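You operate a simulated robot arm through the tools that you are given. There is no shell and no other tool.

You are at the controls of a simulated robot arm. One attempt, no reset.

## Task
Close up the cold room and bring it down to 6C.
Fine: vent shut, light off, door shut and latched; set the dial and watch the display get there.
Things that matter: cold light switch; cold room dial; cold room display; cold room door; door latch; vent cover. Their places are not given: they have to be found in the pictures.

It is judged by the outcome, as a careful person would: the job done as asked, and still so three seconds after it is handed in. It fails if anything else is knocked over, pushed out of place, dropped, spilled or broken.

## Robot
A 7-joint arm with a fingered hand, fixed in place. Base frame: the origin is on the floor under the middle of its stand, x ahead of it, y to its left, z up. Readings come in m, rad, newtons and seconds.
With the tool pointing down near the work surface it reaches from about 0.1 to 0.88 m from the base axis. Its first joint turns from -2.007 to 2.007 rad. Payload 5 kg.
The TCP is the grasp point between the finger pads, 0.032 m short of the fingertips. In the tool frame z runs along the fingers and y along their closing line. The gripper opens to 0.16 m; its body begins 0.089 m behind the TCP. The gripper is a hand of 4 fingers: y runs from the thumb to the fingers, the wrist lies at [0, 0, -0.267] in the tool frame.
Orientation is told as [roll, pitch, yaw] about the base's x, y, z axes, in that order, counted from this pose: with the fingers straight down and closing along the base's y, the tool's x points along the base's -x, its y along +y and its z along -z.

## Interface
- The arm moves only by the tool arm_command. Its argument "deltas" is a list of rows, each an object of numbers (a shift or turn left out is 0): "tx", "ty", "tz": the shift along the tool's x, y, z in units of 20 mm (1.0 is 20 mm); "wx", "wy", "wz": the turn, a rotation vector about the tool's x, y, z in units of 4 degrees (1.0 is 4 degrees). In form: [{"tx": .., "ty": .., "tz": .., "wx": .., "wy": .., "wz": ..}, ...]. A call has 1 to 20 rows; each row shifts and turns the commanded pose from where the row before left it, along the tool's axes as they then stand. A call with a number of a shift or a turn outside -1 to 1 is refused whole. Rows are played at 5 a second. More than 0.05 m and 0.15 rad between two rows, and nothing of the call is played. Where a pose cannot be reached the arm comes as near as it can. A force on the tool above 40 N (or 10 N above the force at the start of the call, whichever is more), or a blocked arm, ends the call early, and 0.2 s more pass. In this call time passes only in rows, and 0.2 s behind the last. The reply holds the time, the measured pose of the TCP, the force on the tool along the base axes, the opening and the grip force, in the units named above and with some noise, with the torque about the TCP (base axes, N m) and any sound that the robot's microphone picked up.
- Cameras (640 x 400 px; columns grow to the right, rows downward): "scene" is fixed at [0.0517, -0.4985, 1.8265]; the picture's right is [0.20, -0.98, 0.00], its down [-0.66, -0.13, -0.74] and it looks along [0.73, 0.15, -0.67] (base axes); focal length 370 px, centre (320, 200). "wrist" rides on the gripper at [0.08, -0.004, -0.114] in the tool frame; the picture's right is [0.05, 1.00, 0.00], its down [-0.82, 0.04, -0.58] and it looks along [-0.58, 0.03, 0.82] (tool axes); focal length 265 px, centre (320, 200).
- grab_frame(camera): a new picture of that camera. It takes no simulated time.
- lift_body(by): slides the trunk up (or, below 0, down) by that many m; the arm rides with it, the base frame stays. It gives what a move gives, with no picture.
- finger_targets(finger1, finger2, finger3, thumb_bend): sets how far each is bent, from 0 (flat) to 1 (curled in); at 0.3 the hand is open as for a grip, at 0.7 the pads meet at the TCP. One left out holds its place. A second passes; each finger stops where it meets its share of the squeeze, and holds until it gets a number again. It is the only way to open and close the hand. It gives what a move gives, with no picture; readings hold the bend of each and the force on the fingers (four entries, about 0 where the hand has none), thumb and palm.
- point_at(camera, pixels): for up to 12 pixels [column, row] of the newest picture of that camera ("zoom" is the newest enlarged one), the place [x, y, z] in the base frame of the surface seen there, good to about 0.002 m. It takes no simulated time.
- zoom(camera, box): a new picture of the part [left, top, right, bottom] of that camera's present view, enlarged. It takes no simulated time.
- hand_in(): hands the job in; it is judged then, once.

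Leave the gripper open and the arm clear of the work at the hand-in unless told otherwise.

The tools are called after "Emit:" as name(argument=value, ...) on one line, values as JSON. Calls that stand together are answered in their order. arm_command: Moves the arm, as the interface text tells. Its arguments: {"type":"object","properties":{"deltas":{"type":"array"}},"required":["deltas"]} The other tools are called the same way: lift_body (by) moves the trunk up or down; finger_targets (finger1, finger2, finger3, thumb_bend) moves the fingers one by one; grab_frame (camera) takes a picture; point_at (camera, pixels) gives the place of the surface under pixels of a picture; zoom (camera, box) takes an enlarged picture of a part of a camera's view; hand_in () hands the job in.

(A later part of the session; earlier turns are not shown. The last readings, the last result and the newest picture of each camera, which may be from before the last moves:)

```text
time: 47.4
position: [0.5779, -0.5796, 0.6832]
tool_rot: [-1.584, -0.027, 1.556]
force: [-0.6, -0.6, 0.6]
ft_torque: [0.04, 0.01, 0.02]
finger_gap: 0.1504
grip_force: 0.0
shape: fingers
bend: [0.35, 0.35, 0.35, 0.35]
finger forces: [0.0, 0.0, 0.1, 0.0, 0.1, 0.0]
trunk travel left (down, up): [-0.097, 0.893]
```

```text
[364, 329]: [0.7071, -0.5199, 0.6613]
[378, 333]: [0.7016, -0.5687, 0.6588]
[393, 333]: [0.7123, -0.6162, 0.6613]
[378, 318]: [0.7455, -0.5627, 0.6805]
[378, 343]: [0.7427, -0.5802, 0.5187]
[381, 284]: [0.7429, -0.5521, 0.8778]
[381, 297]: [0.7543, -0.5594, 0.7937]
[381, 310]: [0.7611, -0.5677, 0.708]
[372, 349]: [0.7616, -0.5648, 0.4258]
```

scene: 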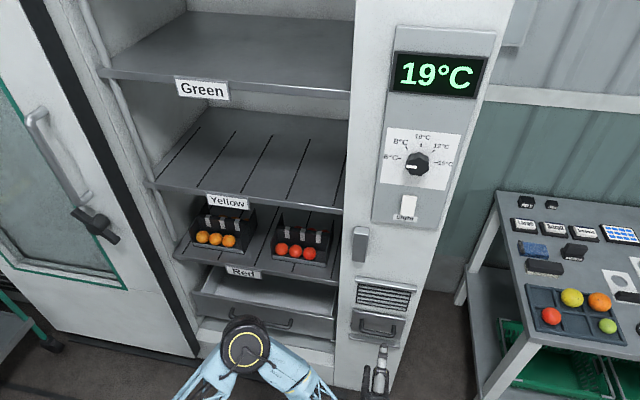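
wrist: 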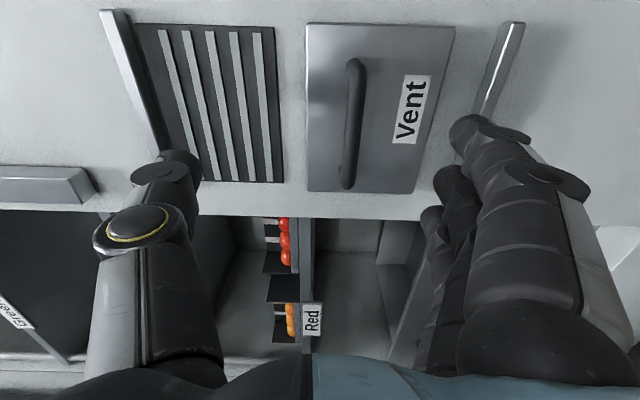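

Handle bar: centre about (0.702, −0.57, 0.656), plate front at x 0.742; louvres z 0.733–0.86, top stop at z≈0.875. So the plate must rise about 0.17 m. I line up (down 27 mm, left 10 mm) and move in to x≈0.694.

Emit:
arm_command(deltas=[{"ty": 0.7, "tx": -0.25}, {"ty": 0.65, "tx": -0.25}, {"tz": 1}, {"tz": 1}, {"tz": 1}, {"tz": 1}])

Emit:
grab_frame(camera="wrist")

```text
time: 48.8
position: [0.6592, -0.5689, 0.6565]
tool_rot: [-1.583, -0.026, 1.556]
force: [0.8, -0.5, 0.2]
ft_torque: [-0.04, 0.02, 0.02]
finger_gap: 0.1508
grip_force: 0.1
shape: fingers
bend: [0.35, 0.35, 0.35, 0.35]
finger forces: [0.0, 0.0, 0.1, 0.0, 0.0, 0.1]
trunk travel left (down, up): [-0.097, 0.893]
```

```text
taken
```

wrist: 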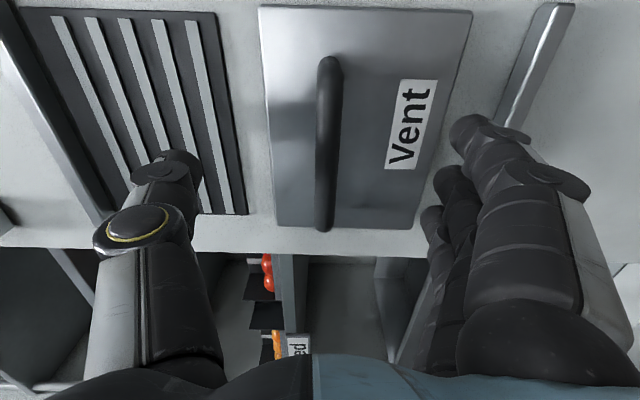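

Aligned with the bar centred between thumb and fingers. I advance another 35 mm and close.

Emit:
arm_command(deltas=[{"tz": 0.9}, {"tz": 0.85}])

Emit:
finger_targets(finger1=0.7, finger2=0.7, finger3=0.7, thumb_bend=0.7)

Emit:
grab_frame(camera="wrist")

```text
time: 49.4
position: [0.6929, -0.5712, 0.6581]
tool_rot: [-1.583, -0.025, 1.557]
force: [-0.2, -0.9, -0.2]
ft_torque: [-0.01, 0.01, 0.05]
finger_gap: 0.1508
grip_force: 0.1
shape: fingers
bend: [0.35, 0.35, 0.35, 0.35]
finger forces: [0.0, 0.0, 0.0, 0.0, 0.0, 0.1]
trunk travel left (down, up): [-0.097, 0.893]
```

```text
time: 50.4
position: [0.6934, -0.5703, 0.6569]
tool_rot: [-1.581, -0.028, 1.557]
force: [6.7, -0.3, -7.2]
ft_torque: [-0.02, 0.09, -0.02]
finger_gap: 0.0271
grip_force: 4.9
shape: fingers
bend: [0.68, 0.68, 0.68, 0.7]
finger forces: [3.1, 3.2, 3.3, 0.0, 0.8, 0.0]
trunk travel left (down, up): [-0.097, 0.893]
```

```text
taken
```

wrist: 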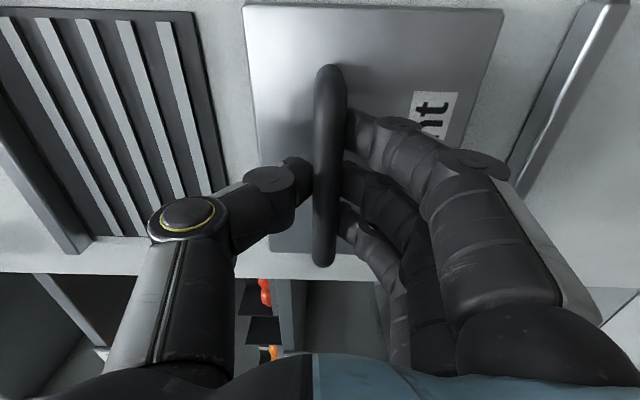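

The bar is held between the thumb and three fingers. I now raise it in small steps, 80 mm first.

Emit:
arm_command(deltas=[{"ty": -0.5}, {"ty": -0.5}, {"ty": -1}, {"ty": -1}, {"ty": -1}])

Emit:
grab_frame(camera="wrist")

```text
time: 51.6
position: [0.6931, -0.5701, 0.7386]
tool_rot: [-1.583, -0.026, 1.557]
force: [8.4, 7.6, -3.3]
ft_torque: [0.09, -0.04, 0.11]
finger_gap: 0.0272
grip_force: 5.3
shape: fingers
bend: [0.68, 0.67, 0.67, 0.7]
finger forces: [2.8, 3.2, 3.4, 0.0, 1.7, 0.0]
trunk travel left (down, up): [-0.097, 0.893]
```

```text
taken
```

wrist: 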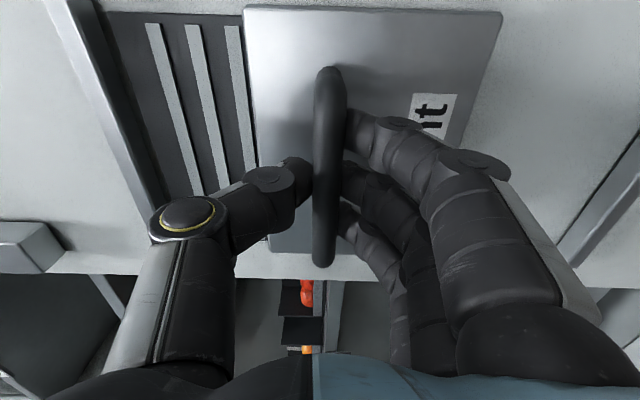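

The plate slides up with the hand (about 82 mm so far, two to three slats still uncovered). I continue up, slowing near the top stop.

Emit:
arm_command(deltas=[{"ty": -1}, {"ty": -1}, {"ty": -1}, {"ty": -0.5}, {"ty": -0.3}, {"ty": -0.2}])

Emit:
grab_frame(camera="wrist")

Emit:
zoom(camera="scene", box=[320, 210, 440, 390])

```text
time: 53.0
position: [0.692, -0.5721, 0.8172]
tool_rot: [-1.58, -0.025, 1.559]
force: [13.6, 10.2, -6.1]
ft_torque: [0.13, 0.0, 0.11]
finger_gap: 0.0277
grip_force: 7.2
shape: fingers
bend: [0.67, 0.67, 0.67, 0.7]
finger forces: [4.4, 4.7, 5.0, 0.1, 0.7, 0.1]
trunk travel left (down, up): [-0.097, 0.893]
```

```text
taken
```

wrist: 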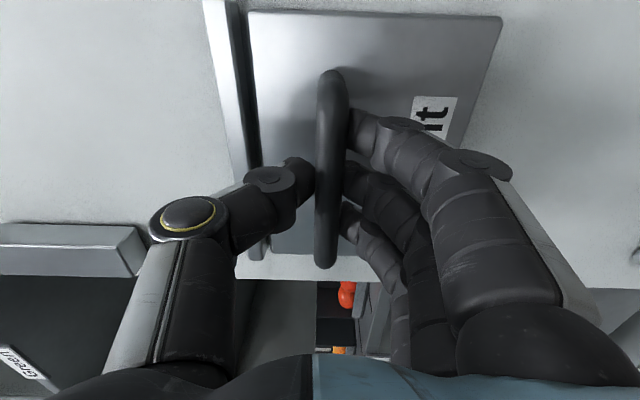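

```text
2.22 times, centred on (380, 300) of scene
```

zoom: 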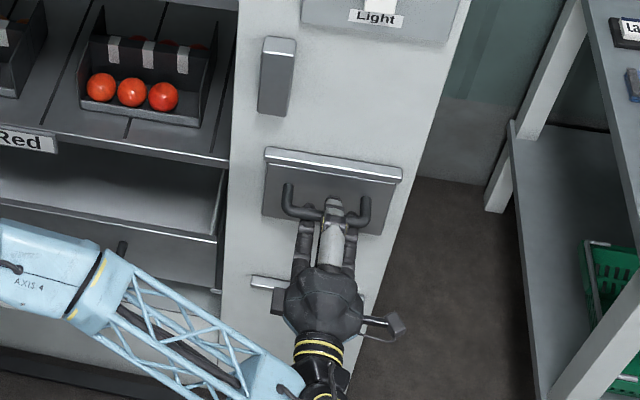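

Only a thin dark strip remains beneath the top stop. I push up in fine steps until it meets the stop.

Emit:
arm_command(deltas=[{"ty": -0.25}, {"ty": -0.25}, {"ty": -0.2}, {"ty": -0.2}])

Emit:
grab_frame(camera="wrist")

```text
time: 54.0
position: [0.6907, -0.5757, 0.8313]
tool_rot: [-1.578, -0.028, 1.557]
force: [4.2, 14.5, -33.4]
ft_torque: [0.28, 0.49, 0.24]
finger_gap: 0.0354
grip_force: 14.6
shape: fingers
bend: [0.63, 0.63, 0.63, 0.7]
finger forces: [9.3, 9.6, 9.9, 0.0, 0.0, 0.0]
trunk travel left (down, up): [-0.097, 0.893]
```

```text
taken
```

wrist: 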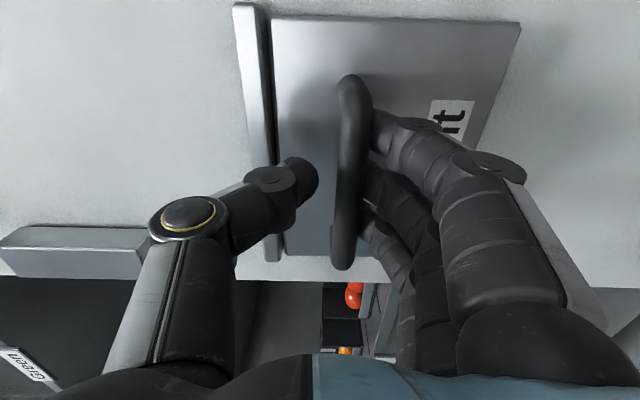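

The plate has met the top stop (33 N reaction) and the louvres are covered. I ease the push off slightly and open the hand, then check that the plate stays up.

Emit:
arm_command(deltas=[{"ty": 0.25}])

Emit:
finger_targets(finger1=0.4, finger2=0.4, finger3=0.4, thumb_bend=0.4)

Emit:
arm_command(deltas=[{"tz": -0.5}, {"tz": -1}, {"tz": -1}, {"tz": -1}, {"tz": -1}, {"tz": -1}])

Emit:
grab_frame(camera="wrist")

Emit:
zoom(camera="scene", box=[320, 210, 440, 390])

```text
time: 54.4
position: [0.6909, -0.5754, 0.8289]
tool_rot: [-1.58, -0.025, 1.558]
force: [7.0, 8.7, -22.5]
ft_torque: [0.17, 0.3, 0.19]
finger_gap: 0.0341
grip_force: 11.9
shape: fingers
bend: [0.63, 0.63, 0.63, 0.7]
finger forces: [7.3, 7.5, 7.8, 0.0, 0.0, 0.0]
trunk travel left (down, up): [-0.097, 0.893]
```

```text
time: 55.4
position: [0.6891, -0.5748, 0.8322]
tool_rot: [-1.583, -0.028, 1.558]
force: [0.2, 0.9, 0.6]
ft_torque: [0.0, -0.01, -0.01]
finger_gap: 0.1305
grip_force: 0.0
shape: fingers
bend: [0.4, 0.4, 0.4, 0.4]
finger forces: [0.0, 0.0, 0.1, 0.1, 0.1, 0.1]
trunk travel left (down, up): [-0.097, 0.893]
```

```text
time: 56.8
position: [0.5798, -0.5725, 0.8278]
tool_rot: [-1.583, -0.026, 1.556]
force: [1.2, -0.7, 0.8]
ft_torque: [0.01, -0.01, -0.02]
finger_gap: 0.1305
grip_force: 0.0
shape: fingers
bend: [0.4, 0.4, 0.4, 0.4]
finger forces: [0.0, 0.0, 0.1, 0.0, 0.1, 0.0]
trunk travel left (down, up): [-0.097, 0.893]
```

```text
taken
```

wrist: 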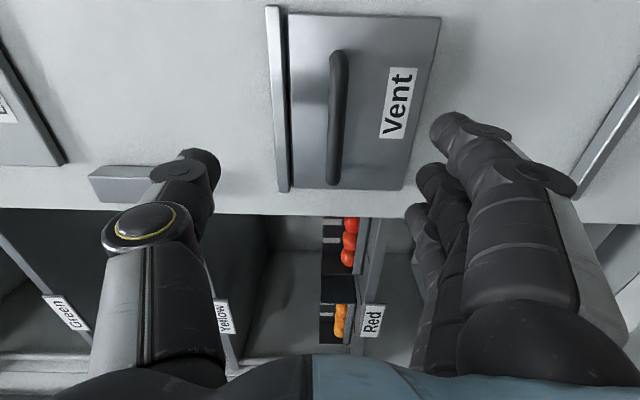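

```text
2.22 times, centred on (380, 300) of scene
```

zoom: 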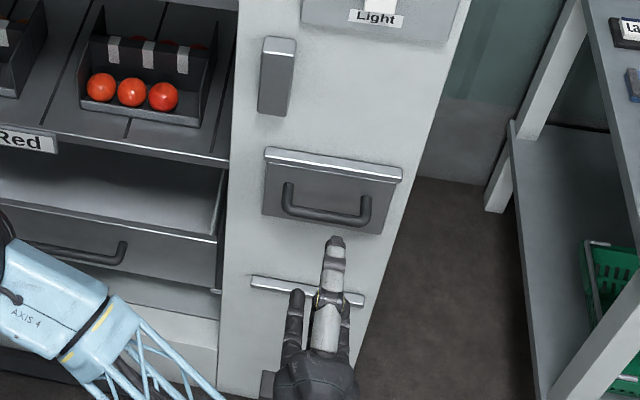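

The vent plate stays up and fully covers the louvres. Next the door: I zoom on its handle and latch lever while the arm is out of the way.

Emit:
zoom(camera="scene", box=[10, 95, 140, 255])

Emit:
zoom(camera="scene", box=[330, 210, 400, 280])

```text
2.50 times, centred on (75, 175) of scene
```

zoom: 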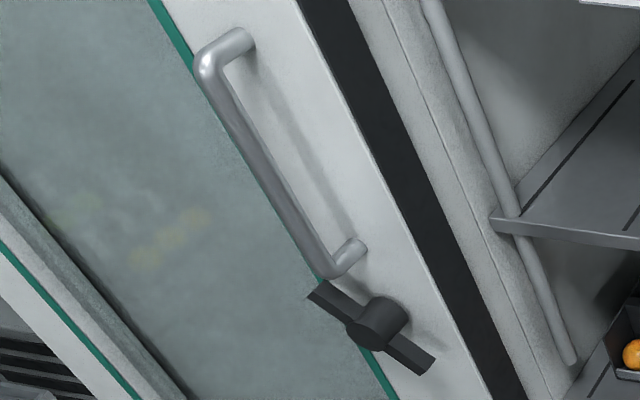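

```text
5.71 times, centred on (365, 245) of scene
```

zoom: 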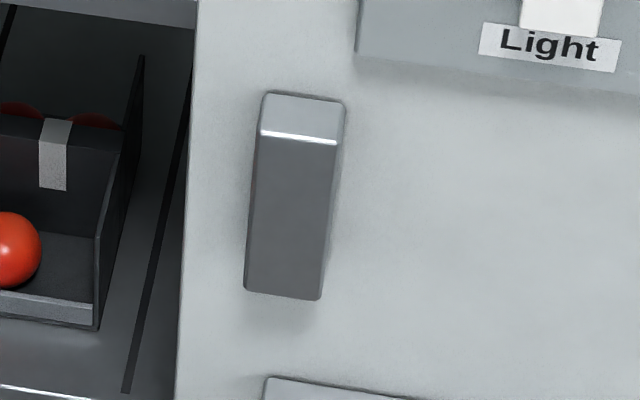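

I measure the strike in this newest zoom first, then re-zoom on the door handle and lever and measure those.

Emit:
point_at(camera="zoom", pixels=[[265, 140], [335, 145], [250, 285], [320, 295], [290, 200], [305, 110], [200, 200], [185, 300]])

Emit:
zoom(camera="scene", box=[10, 95, 140, 255])

Emit:
point_at(camera="zoom", pixels=[[205, 65], [245, 35], [250, 150], [300, 220], [330, 272], [360, 245], [310, 295], [340, 305], [375, 325], [375, 315], [430, 365], [405, 345]])

Emit:
point_at(camera="zoom", pixels=[[390, 220], [430, 210], [470, 210], [330, 60], [500, 210], [325, 285], [420, 370], [350, 340], [400, 315], [385, 340]])

```text
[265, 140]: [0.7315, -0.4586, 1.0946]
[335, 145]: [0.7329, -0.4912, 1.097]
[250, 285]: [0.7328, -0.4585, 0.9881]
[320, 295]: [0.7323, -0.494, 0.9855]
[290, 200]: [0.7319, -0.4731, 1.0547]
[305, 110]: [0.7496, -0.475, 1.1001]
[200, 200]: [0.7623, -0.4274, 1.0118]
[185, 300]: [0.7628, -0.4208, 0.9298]
```

```text
2.50 times, centred on (75, 175) of scene
```

zoom: 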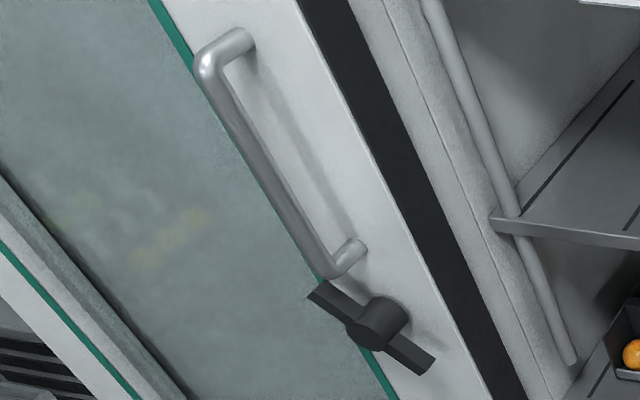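

```text
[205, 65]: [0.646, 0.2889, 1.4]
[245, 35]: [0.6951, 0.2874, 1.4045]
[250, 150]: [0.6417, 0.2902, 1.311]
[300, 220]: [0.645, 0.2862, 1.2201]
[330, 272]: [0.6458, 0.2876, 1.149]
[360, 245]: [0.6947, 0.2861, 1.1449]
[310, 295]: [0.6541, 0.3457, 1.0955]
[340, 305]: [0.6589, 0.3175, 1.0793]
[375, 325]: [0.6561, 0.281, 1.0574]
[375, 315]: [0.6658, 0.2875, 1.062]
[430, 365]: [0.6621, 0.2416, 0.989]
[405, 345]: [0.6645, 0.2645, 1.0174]
```

```text
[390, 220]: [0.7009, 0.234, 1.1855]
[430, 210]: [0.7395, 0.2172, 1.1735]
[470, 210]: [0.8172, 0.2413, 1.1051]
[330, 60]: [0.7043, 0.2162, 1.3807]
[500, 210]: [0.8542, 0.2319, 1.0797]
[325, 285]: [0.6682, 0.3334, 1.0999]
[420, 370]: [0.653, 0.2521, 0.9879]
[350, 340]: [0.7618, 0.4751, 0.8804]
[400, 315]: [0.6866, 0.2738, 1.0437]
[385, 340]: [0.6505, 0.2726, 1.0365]
```

Handle: vertical bar at y≈0.288, front x≈0.645, z 1.15–1.40. Lever: hub at about (0.656, 0.293, 1.043), a 0.15 m bar lying diagonally (ends at (0.345, 1.096) and (0.242, 0.988) in y,z). Strike on the frame spans y −0.458…−0.494, z 0.985–1.10. Door edge at y≈0.217, so about 0.68 m of travel. I first raise the trunk back (0.4 then 0.2 m), with the hand clear of the front.

Emit:
lift_body(by=0.4)

Emit:
lift_body(by=0.2)

Emit:
arm_command(deltas=[{"wz": 1, "ty": 0.5}, {"wz": 1, "ty": 0.5}, {"wz": 1, "ty": 0.5}, {"wz": 1, "ty": 0.5}, {"wz": 1, "ty": 0.5}, {"wz": 1, "ty": 0.5}, {"wz": 1}, {"wz": 1}, {"wz": 1}, {"wz": 1}, {"wz": 1}, {"wz": 1}, {"wz": 1}, {"wz": 1}, {"wz": 1}, {"wz": 1}, {"wz": 1}, {"wz": 1}, {"wz": 1}, {"wz": 1}])

Emit:
grab_frame(camera="scene")

```text
time: 60.6
position: [0.5803, -0.572, 1.2287]
tool_rot: [-1.583, -0.027, 1.556]
force: [0.5, -0.3, 1.0]
ft_torque: [0.01, 0.01, 0.01]
finger_gap: 0.1308
grip_force: 0.2
shape: fingers
bend: [0.4, 0.4, 0.4, 0.4]
finger forces: [0.1, 0.1, 0.0, 0.0, 0.0, 0.0]
trunk travel left (down, up): [-0.497, 0.493]
```

```text
time: 62.8
position: [0.5817, -0.5731, 1.4286]
tool_rot: [-1.584, -0.027, 1.557]
force: [-0.2, -1.0, 0.7]
ft_torque: [0.0, 0.0, 0.02]
finger_gap: 0.1307
grip_force: 0.0
shape: fingers
bend: [0.4, 0.4, 0.4, 0.4]
finger forces: [0.1, 0.0, 0.0, 0.0, 0.1, 0.1]
trunk travel left (down, up): [-0.697, 0.293]
```

```text
time: 67.0
position: [0.5814, -0.5603, 1.37]
tool_rot: [-1.65, -1.423, 1.635]
force: [-0.2, -0.8, 0.4]
ft_torque: [0.02, 0.01, -0.04]
finger_gap: 0.1309
grip_force: 0.0
shape: fingers
bend: [0.4, 0.4, 0.4, 0.4]
finger forces: [0.0, 0.0, 0.0, 0.0, 0.0, 0.0]
trunk travel left (down, up): [-0.697, 0.293]
```

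```text
taken
```

scene: 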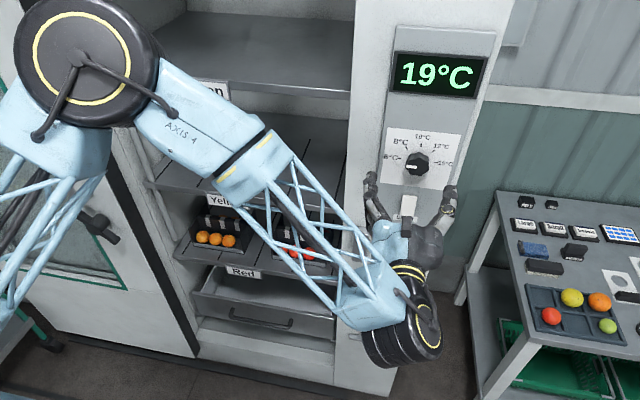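

The hand is nearly back to the upright roll. I finish the roll and move left (+y) in stages at x≈0.58, checking for reach limits.

Emit:
arm_command(deltas=[{"wz": 1, "ty": 0.5}, {"wz": 1, "ty": 0.5}, {"ty": 1}, {"ty": 1}, {"ty": 1}, {"ty": 1}, {"ty": 1}, {"ty": 1}, {"ty": 1}, {"ty": 1}, {"ty": 1}, {"ty": 1}, {"ty": 1}, {"ty": 1}])

Emit:
grab_frame(camera="scene")

```text
time: 70.0
position: [0.5843, -0.2999, 1.3665]
tool_rot: [-2.467, -1.555, 2.455]
force: [-0.1, -0.5, 0.3]
ft_torque: [0.01, 0.0, -0.02]
finger_gap: 0.1308
grip_force: 0.0
shape: fingers
bend: [0.4, 0.4, 0.4, 0.4]
finger forces: [0.0, 0.0, 0.1, 0.2, 0.0, 0.0]
trunk travel left (down, up): [-0.697, 0.293]
```

```text
taken
```

scene: 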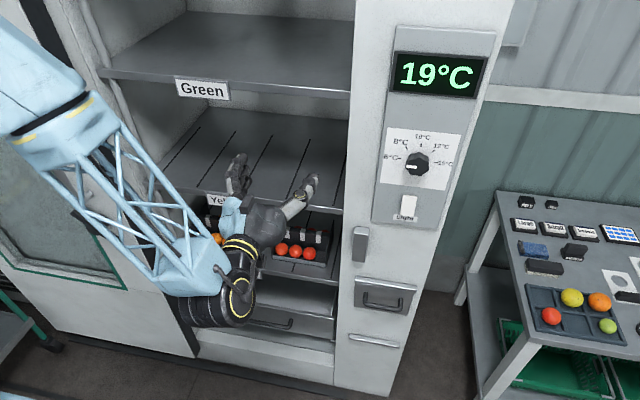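

No limits hit. I continue left another 0.3 m.

Emit:
arm_command(deltas=[{"ty": 1}, {"ty": 1}, {"ty": 1}, {"ty": 1}, {"ty": 1}, {"ty": 1}, {"ty": 1}, {"ty": 1}, {"ty": 1}, {"ty": 1}, {"ty": 1}, {"ty": 1}, {"ty": 1}, {"ty": 1}, {"ty": 1}])

Emit:
grab_frame(camera="scene")

```text
time: 73.2
position: [0.6827, -0.053, 1.3709]
tool_rot: [-2.48, -1.555, 2.465]
force: [0.3, -0.2, 0.9]
ft_torque: [0.0, -0.02, 0.0]
finger_gap: 0.1308
grip_force: 0.0
shape: fingers
bend: [0.4, 0.4, 0.4, 0.4]
finger forces: [0.0, 0.0, 0.1, 0.1, 0.0, 0.0]
out of reach, approached as far as the arm can: row 3, 4, 5, 6, 7, 8, 9, 10, 11, 12, 13, 14, 15
trunk travel left (down, up): [-0.697, 0.293]
```

```text
taken
```

scene: 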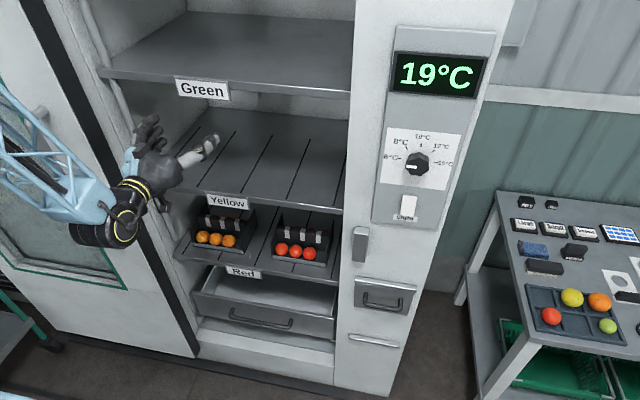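

At y≈−0.05 the arm could not keep x at 0.58 (it drifted out to x=0.683): the wrist would be too close to the base column at this height. Nothing was touched. Lowering the trunk while the hand stays up should give the arm more room, so I lower 0.2 m and raise the hand back with the arm.

Emit:
lift_body(by=-0.2)

Emit:
arm_command(deltas=[{"tx": -1}, {"tx": -1}, {"tx": -1}, {"tx": -1}, {"tx": -1}])

Emit:
grab_frame(camera="scene")

```text
time: 75.4
position: [0.6834, -0.0541, 1.1716]
tool_rot: [-2.494, -1.553, 2.479]
force: [-0.6, -0.5, 1.3]
ft_torque: [-0.01, 0.01, 0.01]
finger_gap: 0.131
grip_force: 0.1
shape: fingers
bend: [0.4, 0.4, 0.4, 0.4]
finger forces: [0.0, 0.0, 0.0, 0.1, 0.0, 0.0]
trunk travel left (down, up): [-0.497, 0.493]
```

```text
time: 76.6
position: [0.6815, -0.053, 1.2721]
tool_rot: [-2.482, -1.556, 2.467]
force: [-0.5, 0.3, 0.6]
ft_torque: [-0.02, 0.0, -0.01]
finger_gap: 0.1306
grip_force: 0.1
shape: fingers
bend: [0.4, 0.4, 0.4, 0.4]
finger forces: [0.0, 0.0, 0.1, 0.0, 0.0, 0.0]
trunk travel left (down, up): [-0.497, 0.493]
```

```text
taken
```

scene: 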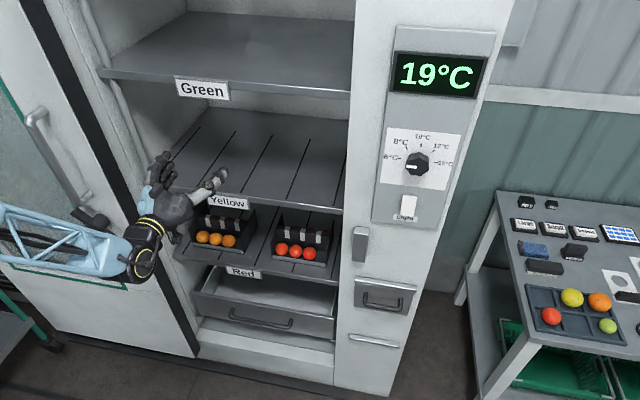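

The pose was re-anchored at (0.68, −0.05). The forearm comes in from the left, so I check where it is relative to the door.

Emit:
point_at(camera="scene", pixels=[[5, 225], [60, 240], [110, 250], [145, 250], [140, 280], [160, 155], [215, 180], [180, 205]])

Emit:
grab_frame(camera="wrist")

```text
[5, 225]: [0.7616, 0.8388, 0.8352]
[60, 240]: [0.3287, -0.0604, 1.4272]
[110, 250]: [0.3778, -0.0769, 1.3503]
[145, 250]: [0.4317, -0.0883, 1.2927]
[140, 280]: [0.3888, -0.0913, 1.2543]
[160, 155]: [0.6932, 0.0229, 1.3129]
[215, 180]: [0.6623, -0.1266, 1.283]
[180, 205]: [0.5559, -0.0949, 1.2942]
```

```text
taken
```

wrist: 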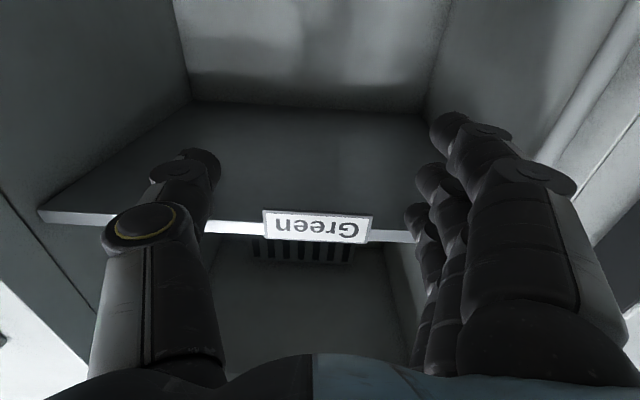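

Good, the forearm is well away from the door. I raise another 0.1 m and then try retreating (−x) to see how much room the lower trunk gives.

Emit:
arm_command(deltas=[{"tx": -1}, {"tx": -1}, {"tx": -1}, {"tx": -1}, {"tx": -1}, {"tz": -1}, {"tz": -1}, {"tz": -1}, {"tz": -1}])

```text
time: 78.6
position: [0.6076, -0.0498, 1.361]
tool_rot: [-0.697, -1.557, 0.687]
force: [0.4, -1.1, -0.1]
ft_torque: [-0.01, -0.02, 0.03]
finger_gap: 0.1305
grip_force: 0.1
shape: fingers
bend: [0.4, 0.4, 0.4, 0.4]
finger forces: [0.0, 0.0, 0.0, 0.0, 0.0, 0.0]
out of reach, approached as far as the arm can: row 9
trunk travel left (down, up): [-0.497, 0.493]
```

x=0.608 is now reachable. I move left 0.16 m, then retreat further so the fingertips pass in front of the door handle (its front is at x≈0.642).

Emit:
arm_command(deltas=[{"ty": 1}, {"ty": 1}, {"ty": 1}, {"ty": 1}, {"ty": 1}, {"ty": 1}, {"ty": 1}, {"tz": -1}, {"tz": -1}])

Emit:
grab_frame(camera="scene")

```text
time: 80.6
position: [0.5944, 0.089, 1.3561]
tool_rot: [-0.416, -1.543, 0.394]
force: [-0.1, -0.6, 1.1]
ft_torque: [0.03, 0.02, 0.04]
finger_gap: 0.1314
grip_force: 0.0
shape: fingers
bend: [0.4, 0.4, 0.4, 0.4]
finger forces: [0.0, 0.1, 0.0, 0.0, 0.1, 0.0]
out of reach, approached as far as the arm can: row 8, 9
trunk travel left (down, up): [-0.497, 0.493]
```

```text
taken
```

scene: 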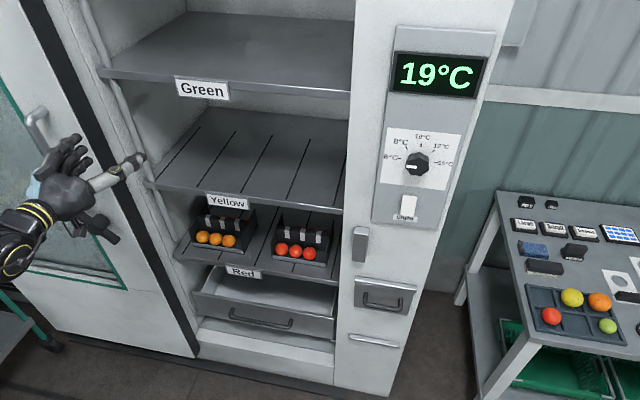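

Now at (0.594, 0.089). I go on leftward and backward together, since room grows with y.

Emit:
arm_command(deltas=[{"ty": 1}, {"ty": 1}, {"ty": 1, "tz": -0.4}, {"ty": 1, "tz": -0.4}, {"ty": 1, "tz": -0.4}, {"ty": 0.5, "tz": -0.4}])

Emit:
grab_frame(camera="wrist")

Emit:
grab_frame(camera="scene")

```text
time: 82.0
position: [0.5634, 0.2007, 1.3609]
tool_rot: [-0.557, -1.555, 0.536]
force: [-0.5, 0.3, 0.2]
ft_torque: [0.01, 0.0, 0.01]
finger_gap: 0.1315
grip_force: 0.0
shape: fingers
bend: [0.4, 0.4, 0.4, 0.4]
finger forces: [0.0, 0.0, 0.0, 0.0, 0.0, 0.0]
trunk travel left (down, up): [-0.497, 0.493]
```

```text
taken
```

wrist: 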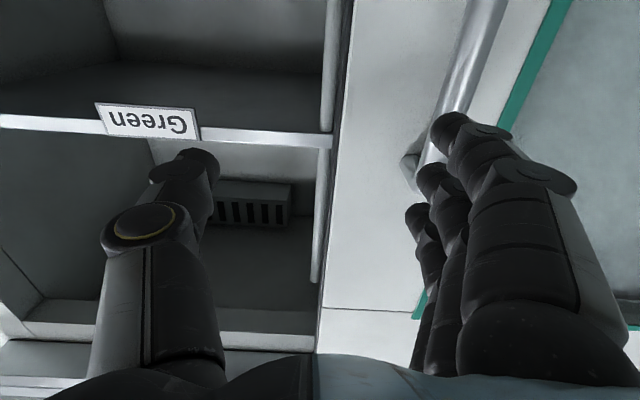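

```text
taken
```

scene: 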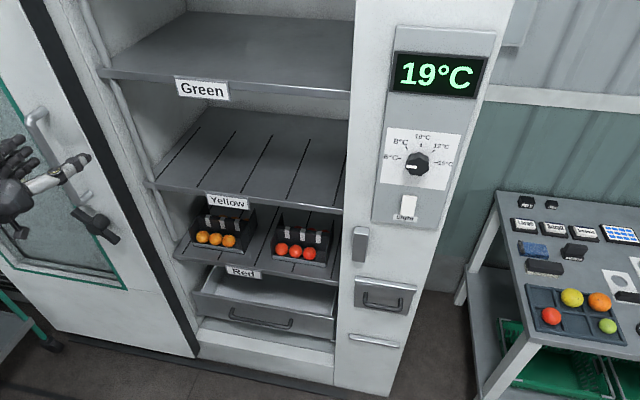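

Now at (0.563, 0.20, 1.361). I move left 88 mm and down 80 mm to centre on the handle bar (y 0.288, z≈1.28).

Emit:
arm_command(deltas=[{"ty": 1, "tx": 0.8}, {"ty": 1, "tx": 0.8}, {"ty": 1, "tx": 0.8}, {"ty": 1, "tx": 0.8}, {"ty": 0.4, "tx": 0.8}])

Emit:
grab_frame(camera="wrist")

Emit:
point_at(camera="wrist", pixels=[[310, 100], [320, 60], [305, 130], [330, 100], [340, 30], [300, 150]])

```text
time: 83.2
position: [0.5593, 0.2908, 1.2905]
tool_rot: [-2.501, -1.555, 2.485]
force: [0.3, 0.2, 0.0]
ft_torque: [0.05, -0.02, 0.01]
finger_gap: 0.1315
grip_force: 0.0
shape: fingers
bend: [0.4, 0.4, 0.4, 0.4]
finger forces: [0.1, 0.0, 0.0, 0.0, 0.0, 0.0]
trunk travel left (down, up): [-0.497, 0.493]
```

```text
taken
```

wrist: 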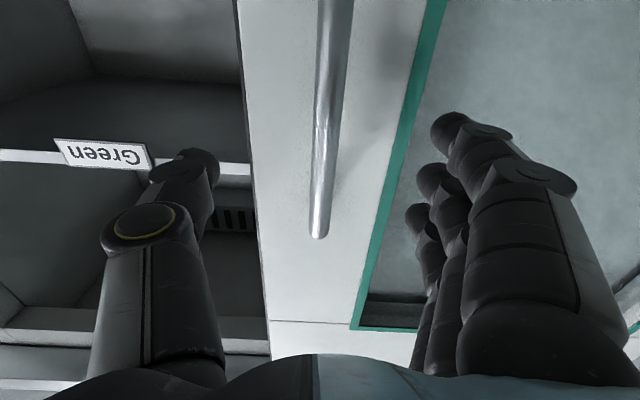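

```text
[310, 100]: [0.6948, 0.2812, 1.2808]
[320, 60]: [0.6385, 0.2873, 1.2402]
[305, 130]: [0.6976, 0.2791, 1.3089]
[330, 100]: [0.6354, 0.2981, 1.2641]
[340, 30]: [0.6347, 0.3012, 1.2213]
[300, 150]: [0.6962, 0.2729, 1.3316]
```

The bar is centred between the thumb and fingers. I advance 86 mm so the bar sits at the TCP, with tips at about x 0.677 (door face 0.70), and close.

Emit:
arm_command(deltas=[{"tz": 1}, {"tz": 1}, {"tz": 1}, {"tz": 0.8}, {"tz": 0.5}])

Emit:
finger_targets(finger1=0.75, finger2=0.75, finger3=0.75, thumb_bend=0.7)

Emit:
grab_frame(camera="wrist")

```text
time: 84.4
position: [0.6447, 0.2904, 1.292]
tool_rot: [-2.502, -1.556, 2.487]
force: [0.4, 0.2, 1.0]
ft_torque: [-0.03, 0.0, 0.0]
finger_gap: 0.1313
grip_force: 0.1
shape: fingers
bend: [0.4, 0.4, 0.4, 0.4]
finger forces: [0.0, 0.0, 0.0, 0.1, 0.0, 0.0]
trunk travel left (down, up): [-0.497, 0.493]
```

```text
time: 85.4
position: [0.6484, 0.289, 1.2926]
tool_rot: [-2.5, -1.557, 2.483]
force: [27.2, -0.9, 6.8]
ft_torque: [0.04, -0.07, -0.14]
finger_gap: 0.0226
grip_force: 13.9
shape: fingers
bend: [0.73, 0.73, 0.73, 0.7]
finger forces: [8.2, 7.9, 8.2, 0.1, 3.1, 0.0]
trunk travel left (down, up): [-0.497, 0.493]
```

```text
taken
```

wrist: 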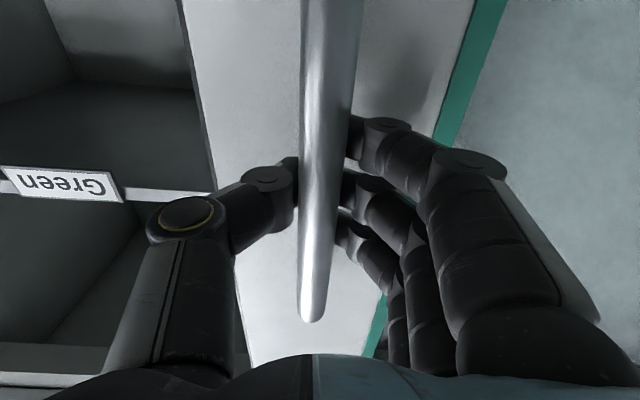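

The fingers hook behind the bar firmly. However the arm's reach limit near y=0 would be marginal at this trunk height, so before pulling I release, raise the hand on the bar, and lower the trunk 0.1 m to get more room.

Emit:
finger_targets(finger1=0.4, finger2=0.4, finger3=0.4, thumb_bend=0.4)

Emit:
arm_command(deltas=[{"tz": -1}, {"tx": -1}, {"tx": -1}, {"tx": -1}])

Emit:
lift_body(by=-0.11)

Emit:
arm_command(deltas=[{"tx": -1}, {"tx": -1}, {"tx": -1}, {"tx": -1}])

Emit:
grab_frame(camera="wrist")

```text
time: 86.4
position: [0.644, 0.2896, 1.2935]
tool_rot: [-2.484, -1.556, 2.47]
force: [-0.1, 1.0, 0.1]
ft_torque: [-0.03, -0.01, 0.0]
finger_gap: 0.1306
grip_force: 0.0
shape: fingers
bend: [0.4, 0.4, 0.4, 0.4]
finger forces: [0.0, 0.1, 0.1, 0.0, 0.1, 0.0]
trunk travel left (down, up): [-0.497, 0.493]
```

```text
time: 87.4
position: [0.624, 0.2896, 1.3522]
tool_rot: [-2.463, -1.557, 2.451]
force: [0.3, -0.4, -0.3]
ft_torque: [-0.03, -0.03, -0.03]
finger_gap: 0.1306
grip_force: 0.1
shape: fingers
bend: [0.4, 0.4, 0.4, 0.4]
finger forces: [0.1, 0.0, 0.0, 0.1, 0.1, 0.0]
trunk travel left (down, up): [-0.497, 0.493]
```

```text
time: 88.8
position: [0.624, 0.2903, 1.2425]
tool_rot: [-2.492, -1.554, 2.478]
force: [0.4, -0.3, -0.3]
ft_torque: [-0.01, 0.0, -0.03]
finger_gap: 0.1304
grip_force: 0.0
shape: fingers
bend: [0.4, 0.4, 0.4, 0.4]
finger forces: [0.0, 0.0, 0.0, 0.1, 0.0, 0.1]
trunk travel left (down, up): [-0.387, 0.603]
```

```text
time: 89.8
position: [0.6232, 0.2906, 1.3233]
tool_rot: [-2.51, -1.555, 2.496]
force: [-0.5, 0.5, -0.3]
ft_torque: [-0.01, -0.01, 0.02]
finger_gap: 0.1307
grip_force: 0.1
shape: fingers
bend: [0.4, 0.4, 0.4, 0.4]
finger forces: [0.0, 0.1, 0.1, 0.0, 0.0, 0.0]
trunk travel left (down, up): [-0.387, 0.603]
```

```text
taken
```

wrist: 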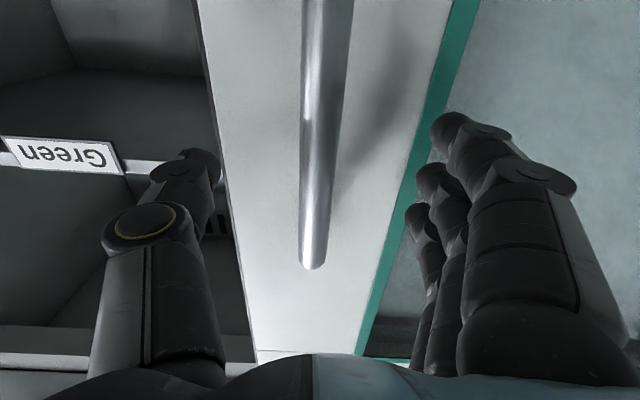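

At z=1.323 with the bar centred. I advance to x≈0.645 and close on the bar again.

Emit:
arm_command(deltas=[{"tz": 0.6}, {"tz": 0.5}])

Emit:
finger_targets(finger1=0.72, finger2=0.72, finger3=0.72, thumb_bend=0.7)

Emit:
arm_command(deltas=[{"ty": -0.5}, {"ty": -0.5}, {"ty": -1}, {"ty": -1}])

Emit:
grab_frame(camera="scene")

```text
time: 90.4
position: [0.6469, 0.2901, 1.3219]
tool_rot: [-2.467, -1.555, 2.452]
force: [0.2, -0.1, 0.6]
ft_torque: [0.0, -0.03, 0.03]
finger_gap: 0.1308
grip_force: 0.1
shape: fingers
bend: [0.4, 0.4, 0.4, 0.4]
finger forces: [0.0, 0.0, 0.0, 0.0, 0.1, 0.0]
trunk travel left (down, up): [-0.387, 0.603]
```

```text
time: 91.4
position: [0.646, 0.2899, 1.3218]
tool_rot: [-2.488, -1.557, 2.474]
force: [4.3, -0.5, 1.9]
ft_torque: [0.01, 0.01, 0.0]
finger_gap: 0.0241
grip_force: 4.4
shape: fingers
bend: [0.71, 0.71, 0.71, 0.69]
finger forces: [1.3, 1.4, 1.5, 0.1, 4.5, 0.0]
trunk travel left (down, up): [-0.387, 0.603]
```

```text
time: 92.4
position: [0.6448, 0.2278, 1.3225]
tool_rot: [-2.531, -1.559, 2.511]
force: [3.3, -5.2, -2.0]
ft_torque: [-0.02, 0.04, -0.06]
finger_gap: 0.024
grip_force: 4.0
shape: fingers
bend: [0.71, 0.71, 0.71, 0.69]
finger forces: [1.5, 1.5, 1.4, 0.0, 4.7, 0.0]
trunk travel left (down, up): [-0.387, 0.603]
```

```text
taken
```

scene: 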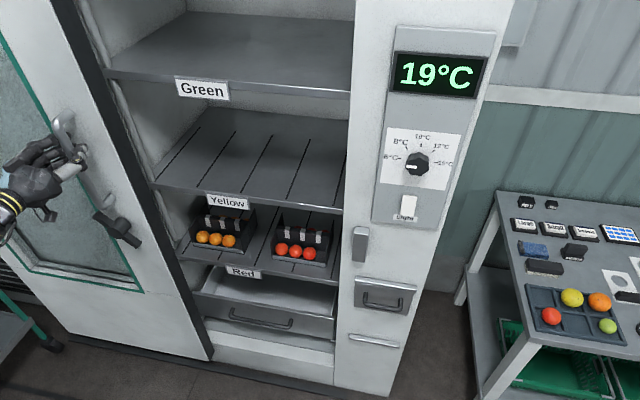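

The door slides freely with the hand (about 5 N). I continue right in 0.2 m stages, watching the force and x.

Emit:
arm_command(deltas=[{"ty": -1}, {"ty": -1}, {"ty": -1}, {"ty": -1}, {"ty": -1}, {"ty": -1}, {"ty": -1}, {"ty": -1}, {"ty": -1}, {"ty": -1}])

Emit:
grab_frame(camera="scene")

```text
time: 94.8
position: [0.657, 0.0311, 1.2908]
tool_rot: [-0.129, -1.525, 0.117]
force: [0.3, 0.6, 0.1]
ft_torque: [0.01, 0.03, 0.0]
finger_gap: 0.0211
grip_force: 0.0
shape: fingers
bend: [0.72, 0.72, 0.72, 0.7]
finger forces: [0.0, 0.0, 0.0, 0.0, 0.0, 0.0]
trunk travel left (down, up): [-0.387, 0.603]
stopped in row 10: the arm was blocked; the commanded pose is now the measured one
```

```text
taken
```

scene: 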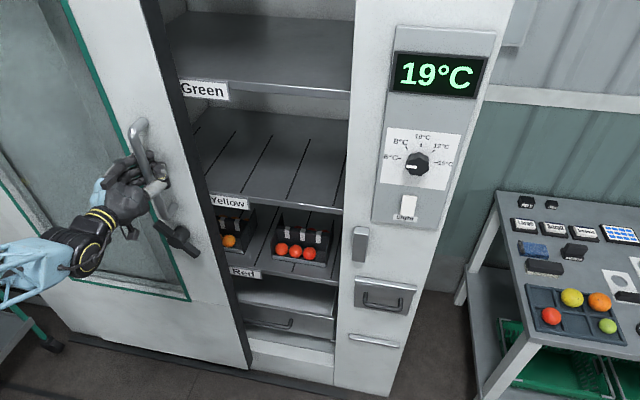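

The arm stopped ("blocked") at (0.657, 0.031, 1.291) with slight droop, and the fingers read no force on the bar. I look with the wrist camera before going on.

Emit:
grab_frame(camera="wrist")

Emit:
zoom(camera="scene", box=[60, 100, 220, 270])

Emit:
point_at(camera="zoom", pixels=[[320, 60], [395, 245], [360, 200], [330, 110]])

```text
taken
```

wrist: 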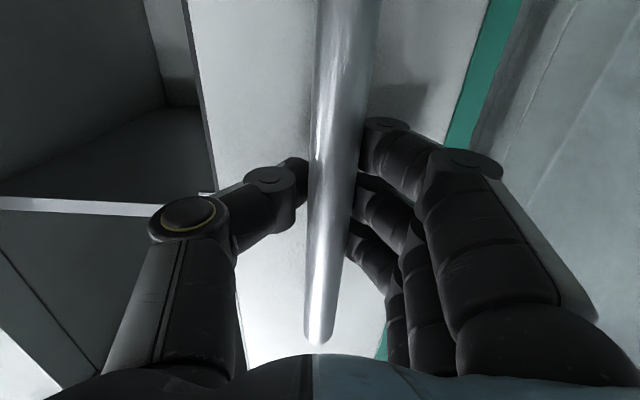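

```text
2.35 times, centred on (140, 185) of scene
```

zoom: 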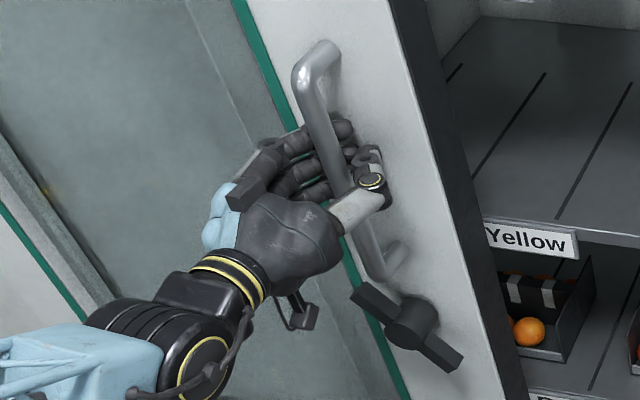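

```text
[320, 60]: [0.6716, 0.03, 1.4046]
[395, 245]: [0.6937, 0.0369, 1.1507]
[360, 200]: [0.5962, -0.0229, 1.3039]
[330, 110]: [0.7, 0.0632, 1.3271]
```

The hand is still around the bar (bar at y≈0.035); the door has moved 0.255 m. I try continuing right in smaller steps.

Emit:
arm_command(deltas=[{"ty": -0.5}, {"ty": -0.5}, {"ty": -0.5}, {"ty": -0.5}])

Emit:
grab_frame(camera="scene")

```text
time: 95.8
position: [0.6566, -0.0089, 1.2905]
tool_rot: [-0.114, -1.523, 0.103]
force: [1.9, 0.9, 0.0]
ft_torque: [0.01, -0.03, 0.0]
finger_gap: 0.0219
grip_force: 1.5
shape: fingers
bend: [0.71, 0.72, 0.72, 0.7]
finger forces: [1.8, 0.0, 0.2, 0.1, 0.0, 0.1]
trunk travel left (down, up): [-0.387, 0.603]
```

```text
taken
```

scene: 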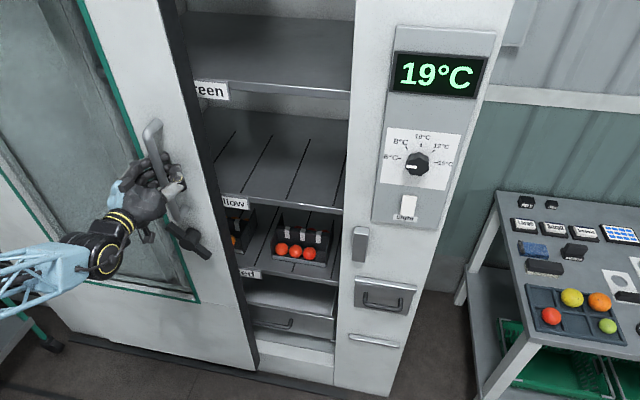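

It works: the door follows again. I continue right another ~0.2 m.

Emit:
arm_command(deltas=[{"ty": -0.6}, {"ty": -0.6}, {"ty": -0.6}, {"ty": -0.6}, {"ty": -0.6}, {"ty": -0.6}, {"ty": -0.6}, {"ty": -0.6}, {"ty": -0.6}, {"ty": -0.6}, {"ty": -0.6}, {"ty": -0.6}, {"ty": -0.6}, {"ty": -0.6}, {"ty": -0.6}])

Emit:
grab_frame(camera="scene")

```text
time: 99.0
position: [0.6538, -0.1886, 1.2962]
tool_rot: [-0.144, -1.53, 0.13]
force: [14.3, -0.9, 1.4]
ft_torque: [0.02, -0.16, -0.21]
finger_gap: 0.0229
grip_force: 5.4
shape: fingers
bend: [0.71, 0.71, 0.71, 0.7]
finger forces: [5.3, 3.2, 2.1, 0.0, 0.0, 0.0]
trunk travel left (down, up): [-0.387, 0.603]
```

```text
taken
```

scene: 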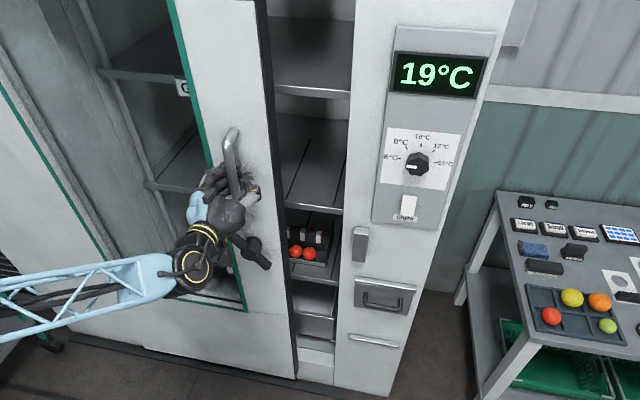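

The door is more than two-thirds closed (TCP y=−0.189). I continue, adding a slight forward correction since the bar is pulling the hand forward a little.

Emit:
arm_command(deltas=[{"ty": -0.6, "tz": 0.03}, {"ty": -0.6, "tz": 0.03}, {"ty": -0.6, "tz": 0.03}, {"ty": -0.6, "tz": 0.03}, {"ty": -0.6, "tz": 0.03}, {"ty": -0.6, "tz": 0.03}, {"ty": -0.6, "tz": 0.03}, {"ty": -0.6, "tz": 0.03}, {"ty": -0.6, "tz": 0.03}, {"ty": -0.6, "tz": 0.03}, {"ty": -0.6, "tz": 0.03}])

Emit:
grab_frame(camera="scene")

```text
time: 101.4
position: [0.6575, -0.3215, 1.2982]
tool_rot: [-0.17, -1.533, 0.155]
force: [0.3, -0.4, 0.5]
ft_torque: [-0.01, -0.05, -0.02]
finger_gap: 0.0214
grip_force: 0.6
shape: fingers
bend: [0.72, 0.72, 0.72, 0.7]
finger forces: [0.3, 0.0, 0.1, 0.0, 0.1, 0.0]
trunk travel left (down, up): [-0.387, 0.603]
```

```text
taken
```

scene: 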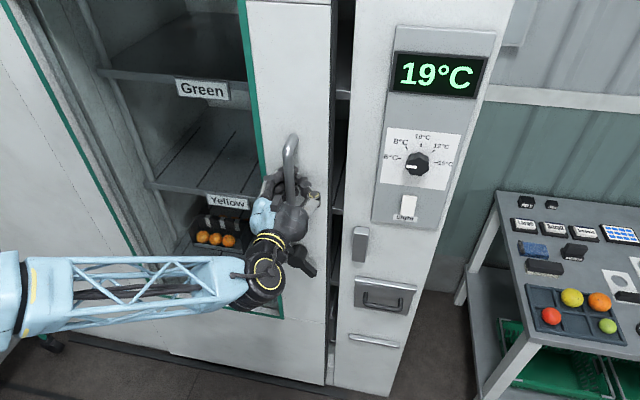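

Nearly closed; the door edge is at about y −0.39, with ~0.06 m to go. I continue in smaller steps until it meets the frame.

Emit:
arm_command(deltas=[{"ty": -0.4}, {"ty": -0.4}, {"ty": -0.4}, {"ty": -0.4}, {"ty": -0.4}, {"ty": -0.3}, {"ty": -0.3}, {"ty": -0.3}, {"ty": -0.3}])

Emit:
grab_frame(camera="scene")

```text
time: 103.4
position: [0.6578, -0.385, 1.2978]
tool_rot: [-0.167, -1.532, 0.155]
force: [3.9, 2.0, -1.2]
ft_torque: [-0.01, -0.08, -0.05]
finger_gap: 0.022
grip_force: 2.2
shape: fingers
bend: [0.72, 0.72, 0.72, 0.7]
finger forces: [2.1, 0.5, 0.7, 0.0, 0.0, 0.0]
trunk travel left (down, up): [-0.387, 0.603]
```

```text
taken
```

scene: 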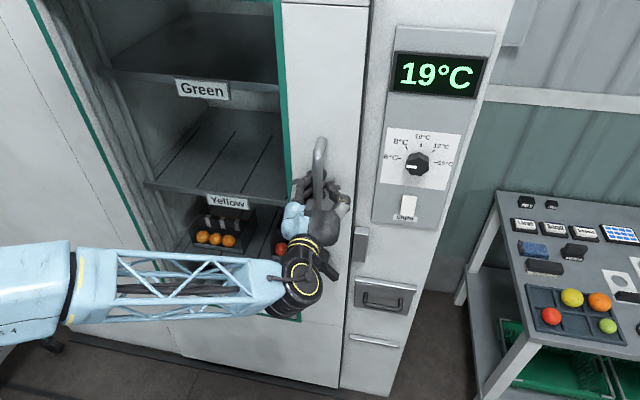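

Almost at the strike. I continue with fine steps to find the closed stop.

Emit:
arm_command(deltas=[{"ty": -0.2}, {"ty": -0.2}, {"ty": -0.2}, {"ty": -0.2}, {"ty": -0.2}, {"ty": -0.2}])

Emit:
zoom(camera="scene", box=[270, 130, 400, 300])

```text
time: 104.6
position: [0.6587, -0.3956, 1.2985]
tool_rot: [-0.217, -1.534, 0.219]
force: [-5.6, 31.1, -1.5]
ft_torque: [0.0, 0.03, 0.0]
finger_gap: 0.0277
grip_force: 13.2
shape: fingers
bend: [0.71, 0.71, 0.71, 0.7]
finger forces: [9.7, 8.9, 8.2, 0.1, 0.1, 0.1]
trunk travel left (down, up): [-0.387, 0.603]
stopped in row 6: the force on the tool passed its limit at 42 N (the readings are from after the stop); the commanded pose is now the measured one
```

```text
2.35 times, centred on (335, 215) of scene
```

zoom: 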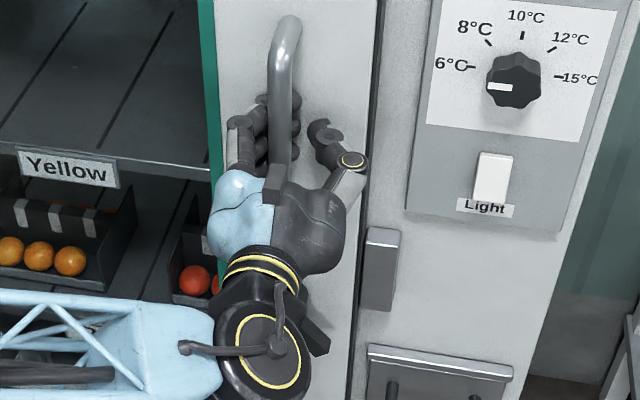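

The door met its stop (42 N). I open the hand, back off, and check the door stays closed and look at the latch lever.

Emit:
finger_targets(finger1=0.4, finger2=0.4, finger3=0.4, thumb_bend=0.4)

Emit:
arm_command(deltas=[{"tz": -1}, {"tz": -1}, {"tz": -1}, {"tz": -1}, {"tz": -1}])

Emit:
grab_frame(camera="scene")

Emit:
grab_frame(camera="wrist")

```text
time: 105.6
position: [0.6565, -0.4022, 1.2967]
tool_rot: [-0.152, -1.531, 0.145]
force: [0.1, -0.1, 0.2]
ft_torque: [-0.02, 0.0, 0.01]
finger_gap: 0.1305
grip_force: 0.1
shape: fingers
bend: [0.4, 0.4, 0.4, 0.4]
finger forces: [0.0, 0.0, 0.0, 0.0, 0.0, 0.1]
trunk travel left (down, up): [-0.387, 0.603]
```

```text
time: 106.8
position: [0.5574, -0.4017, 1.3007]
tool_rot: [-0.163, -1.531, 0.159]
force: [0.5, -0.3, -0.8]
ft_torque: [-0.01, 0.03, 0.0]
finger_gap: 0.1305
grip_force: 0.1
shape: fingers
bend: [0.4, 0.4, 0.4, 0.4]
finger forces: [0.0, 0.1, 0.0, 0.0, 0.0, 0.1]
trunk travel left (down, up): [-0.387, 0.603]
```

```text
taken
```

scene: 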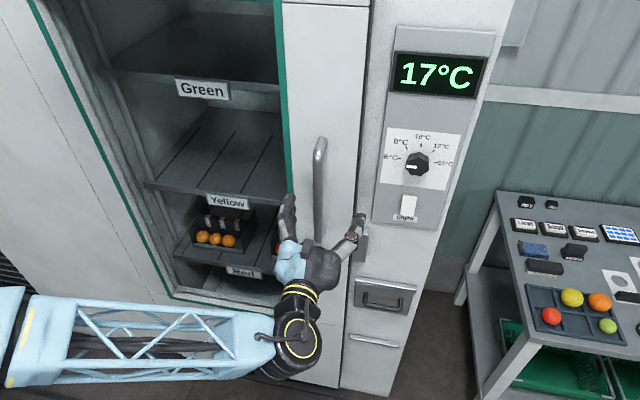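

```text
taken
```

wrist: 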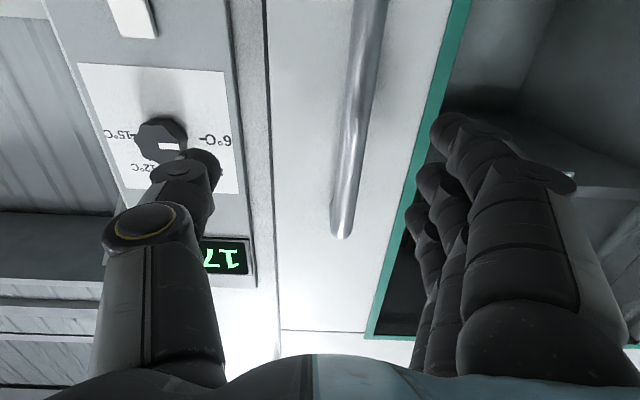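

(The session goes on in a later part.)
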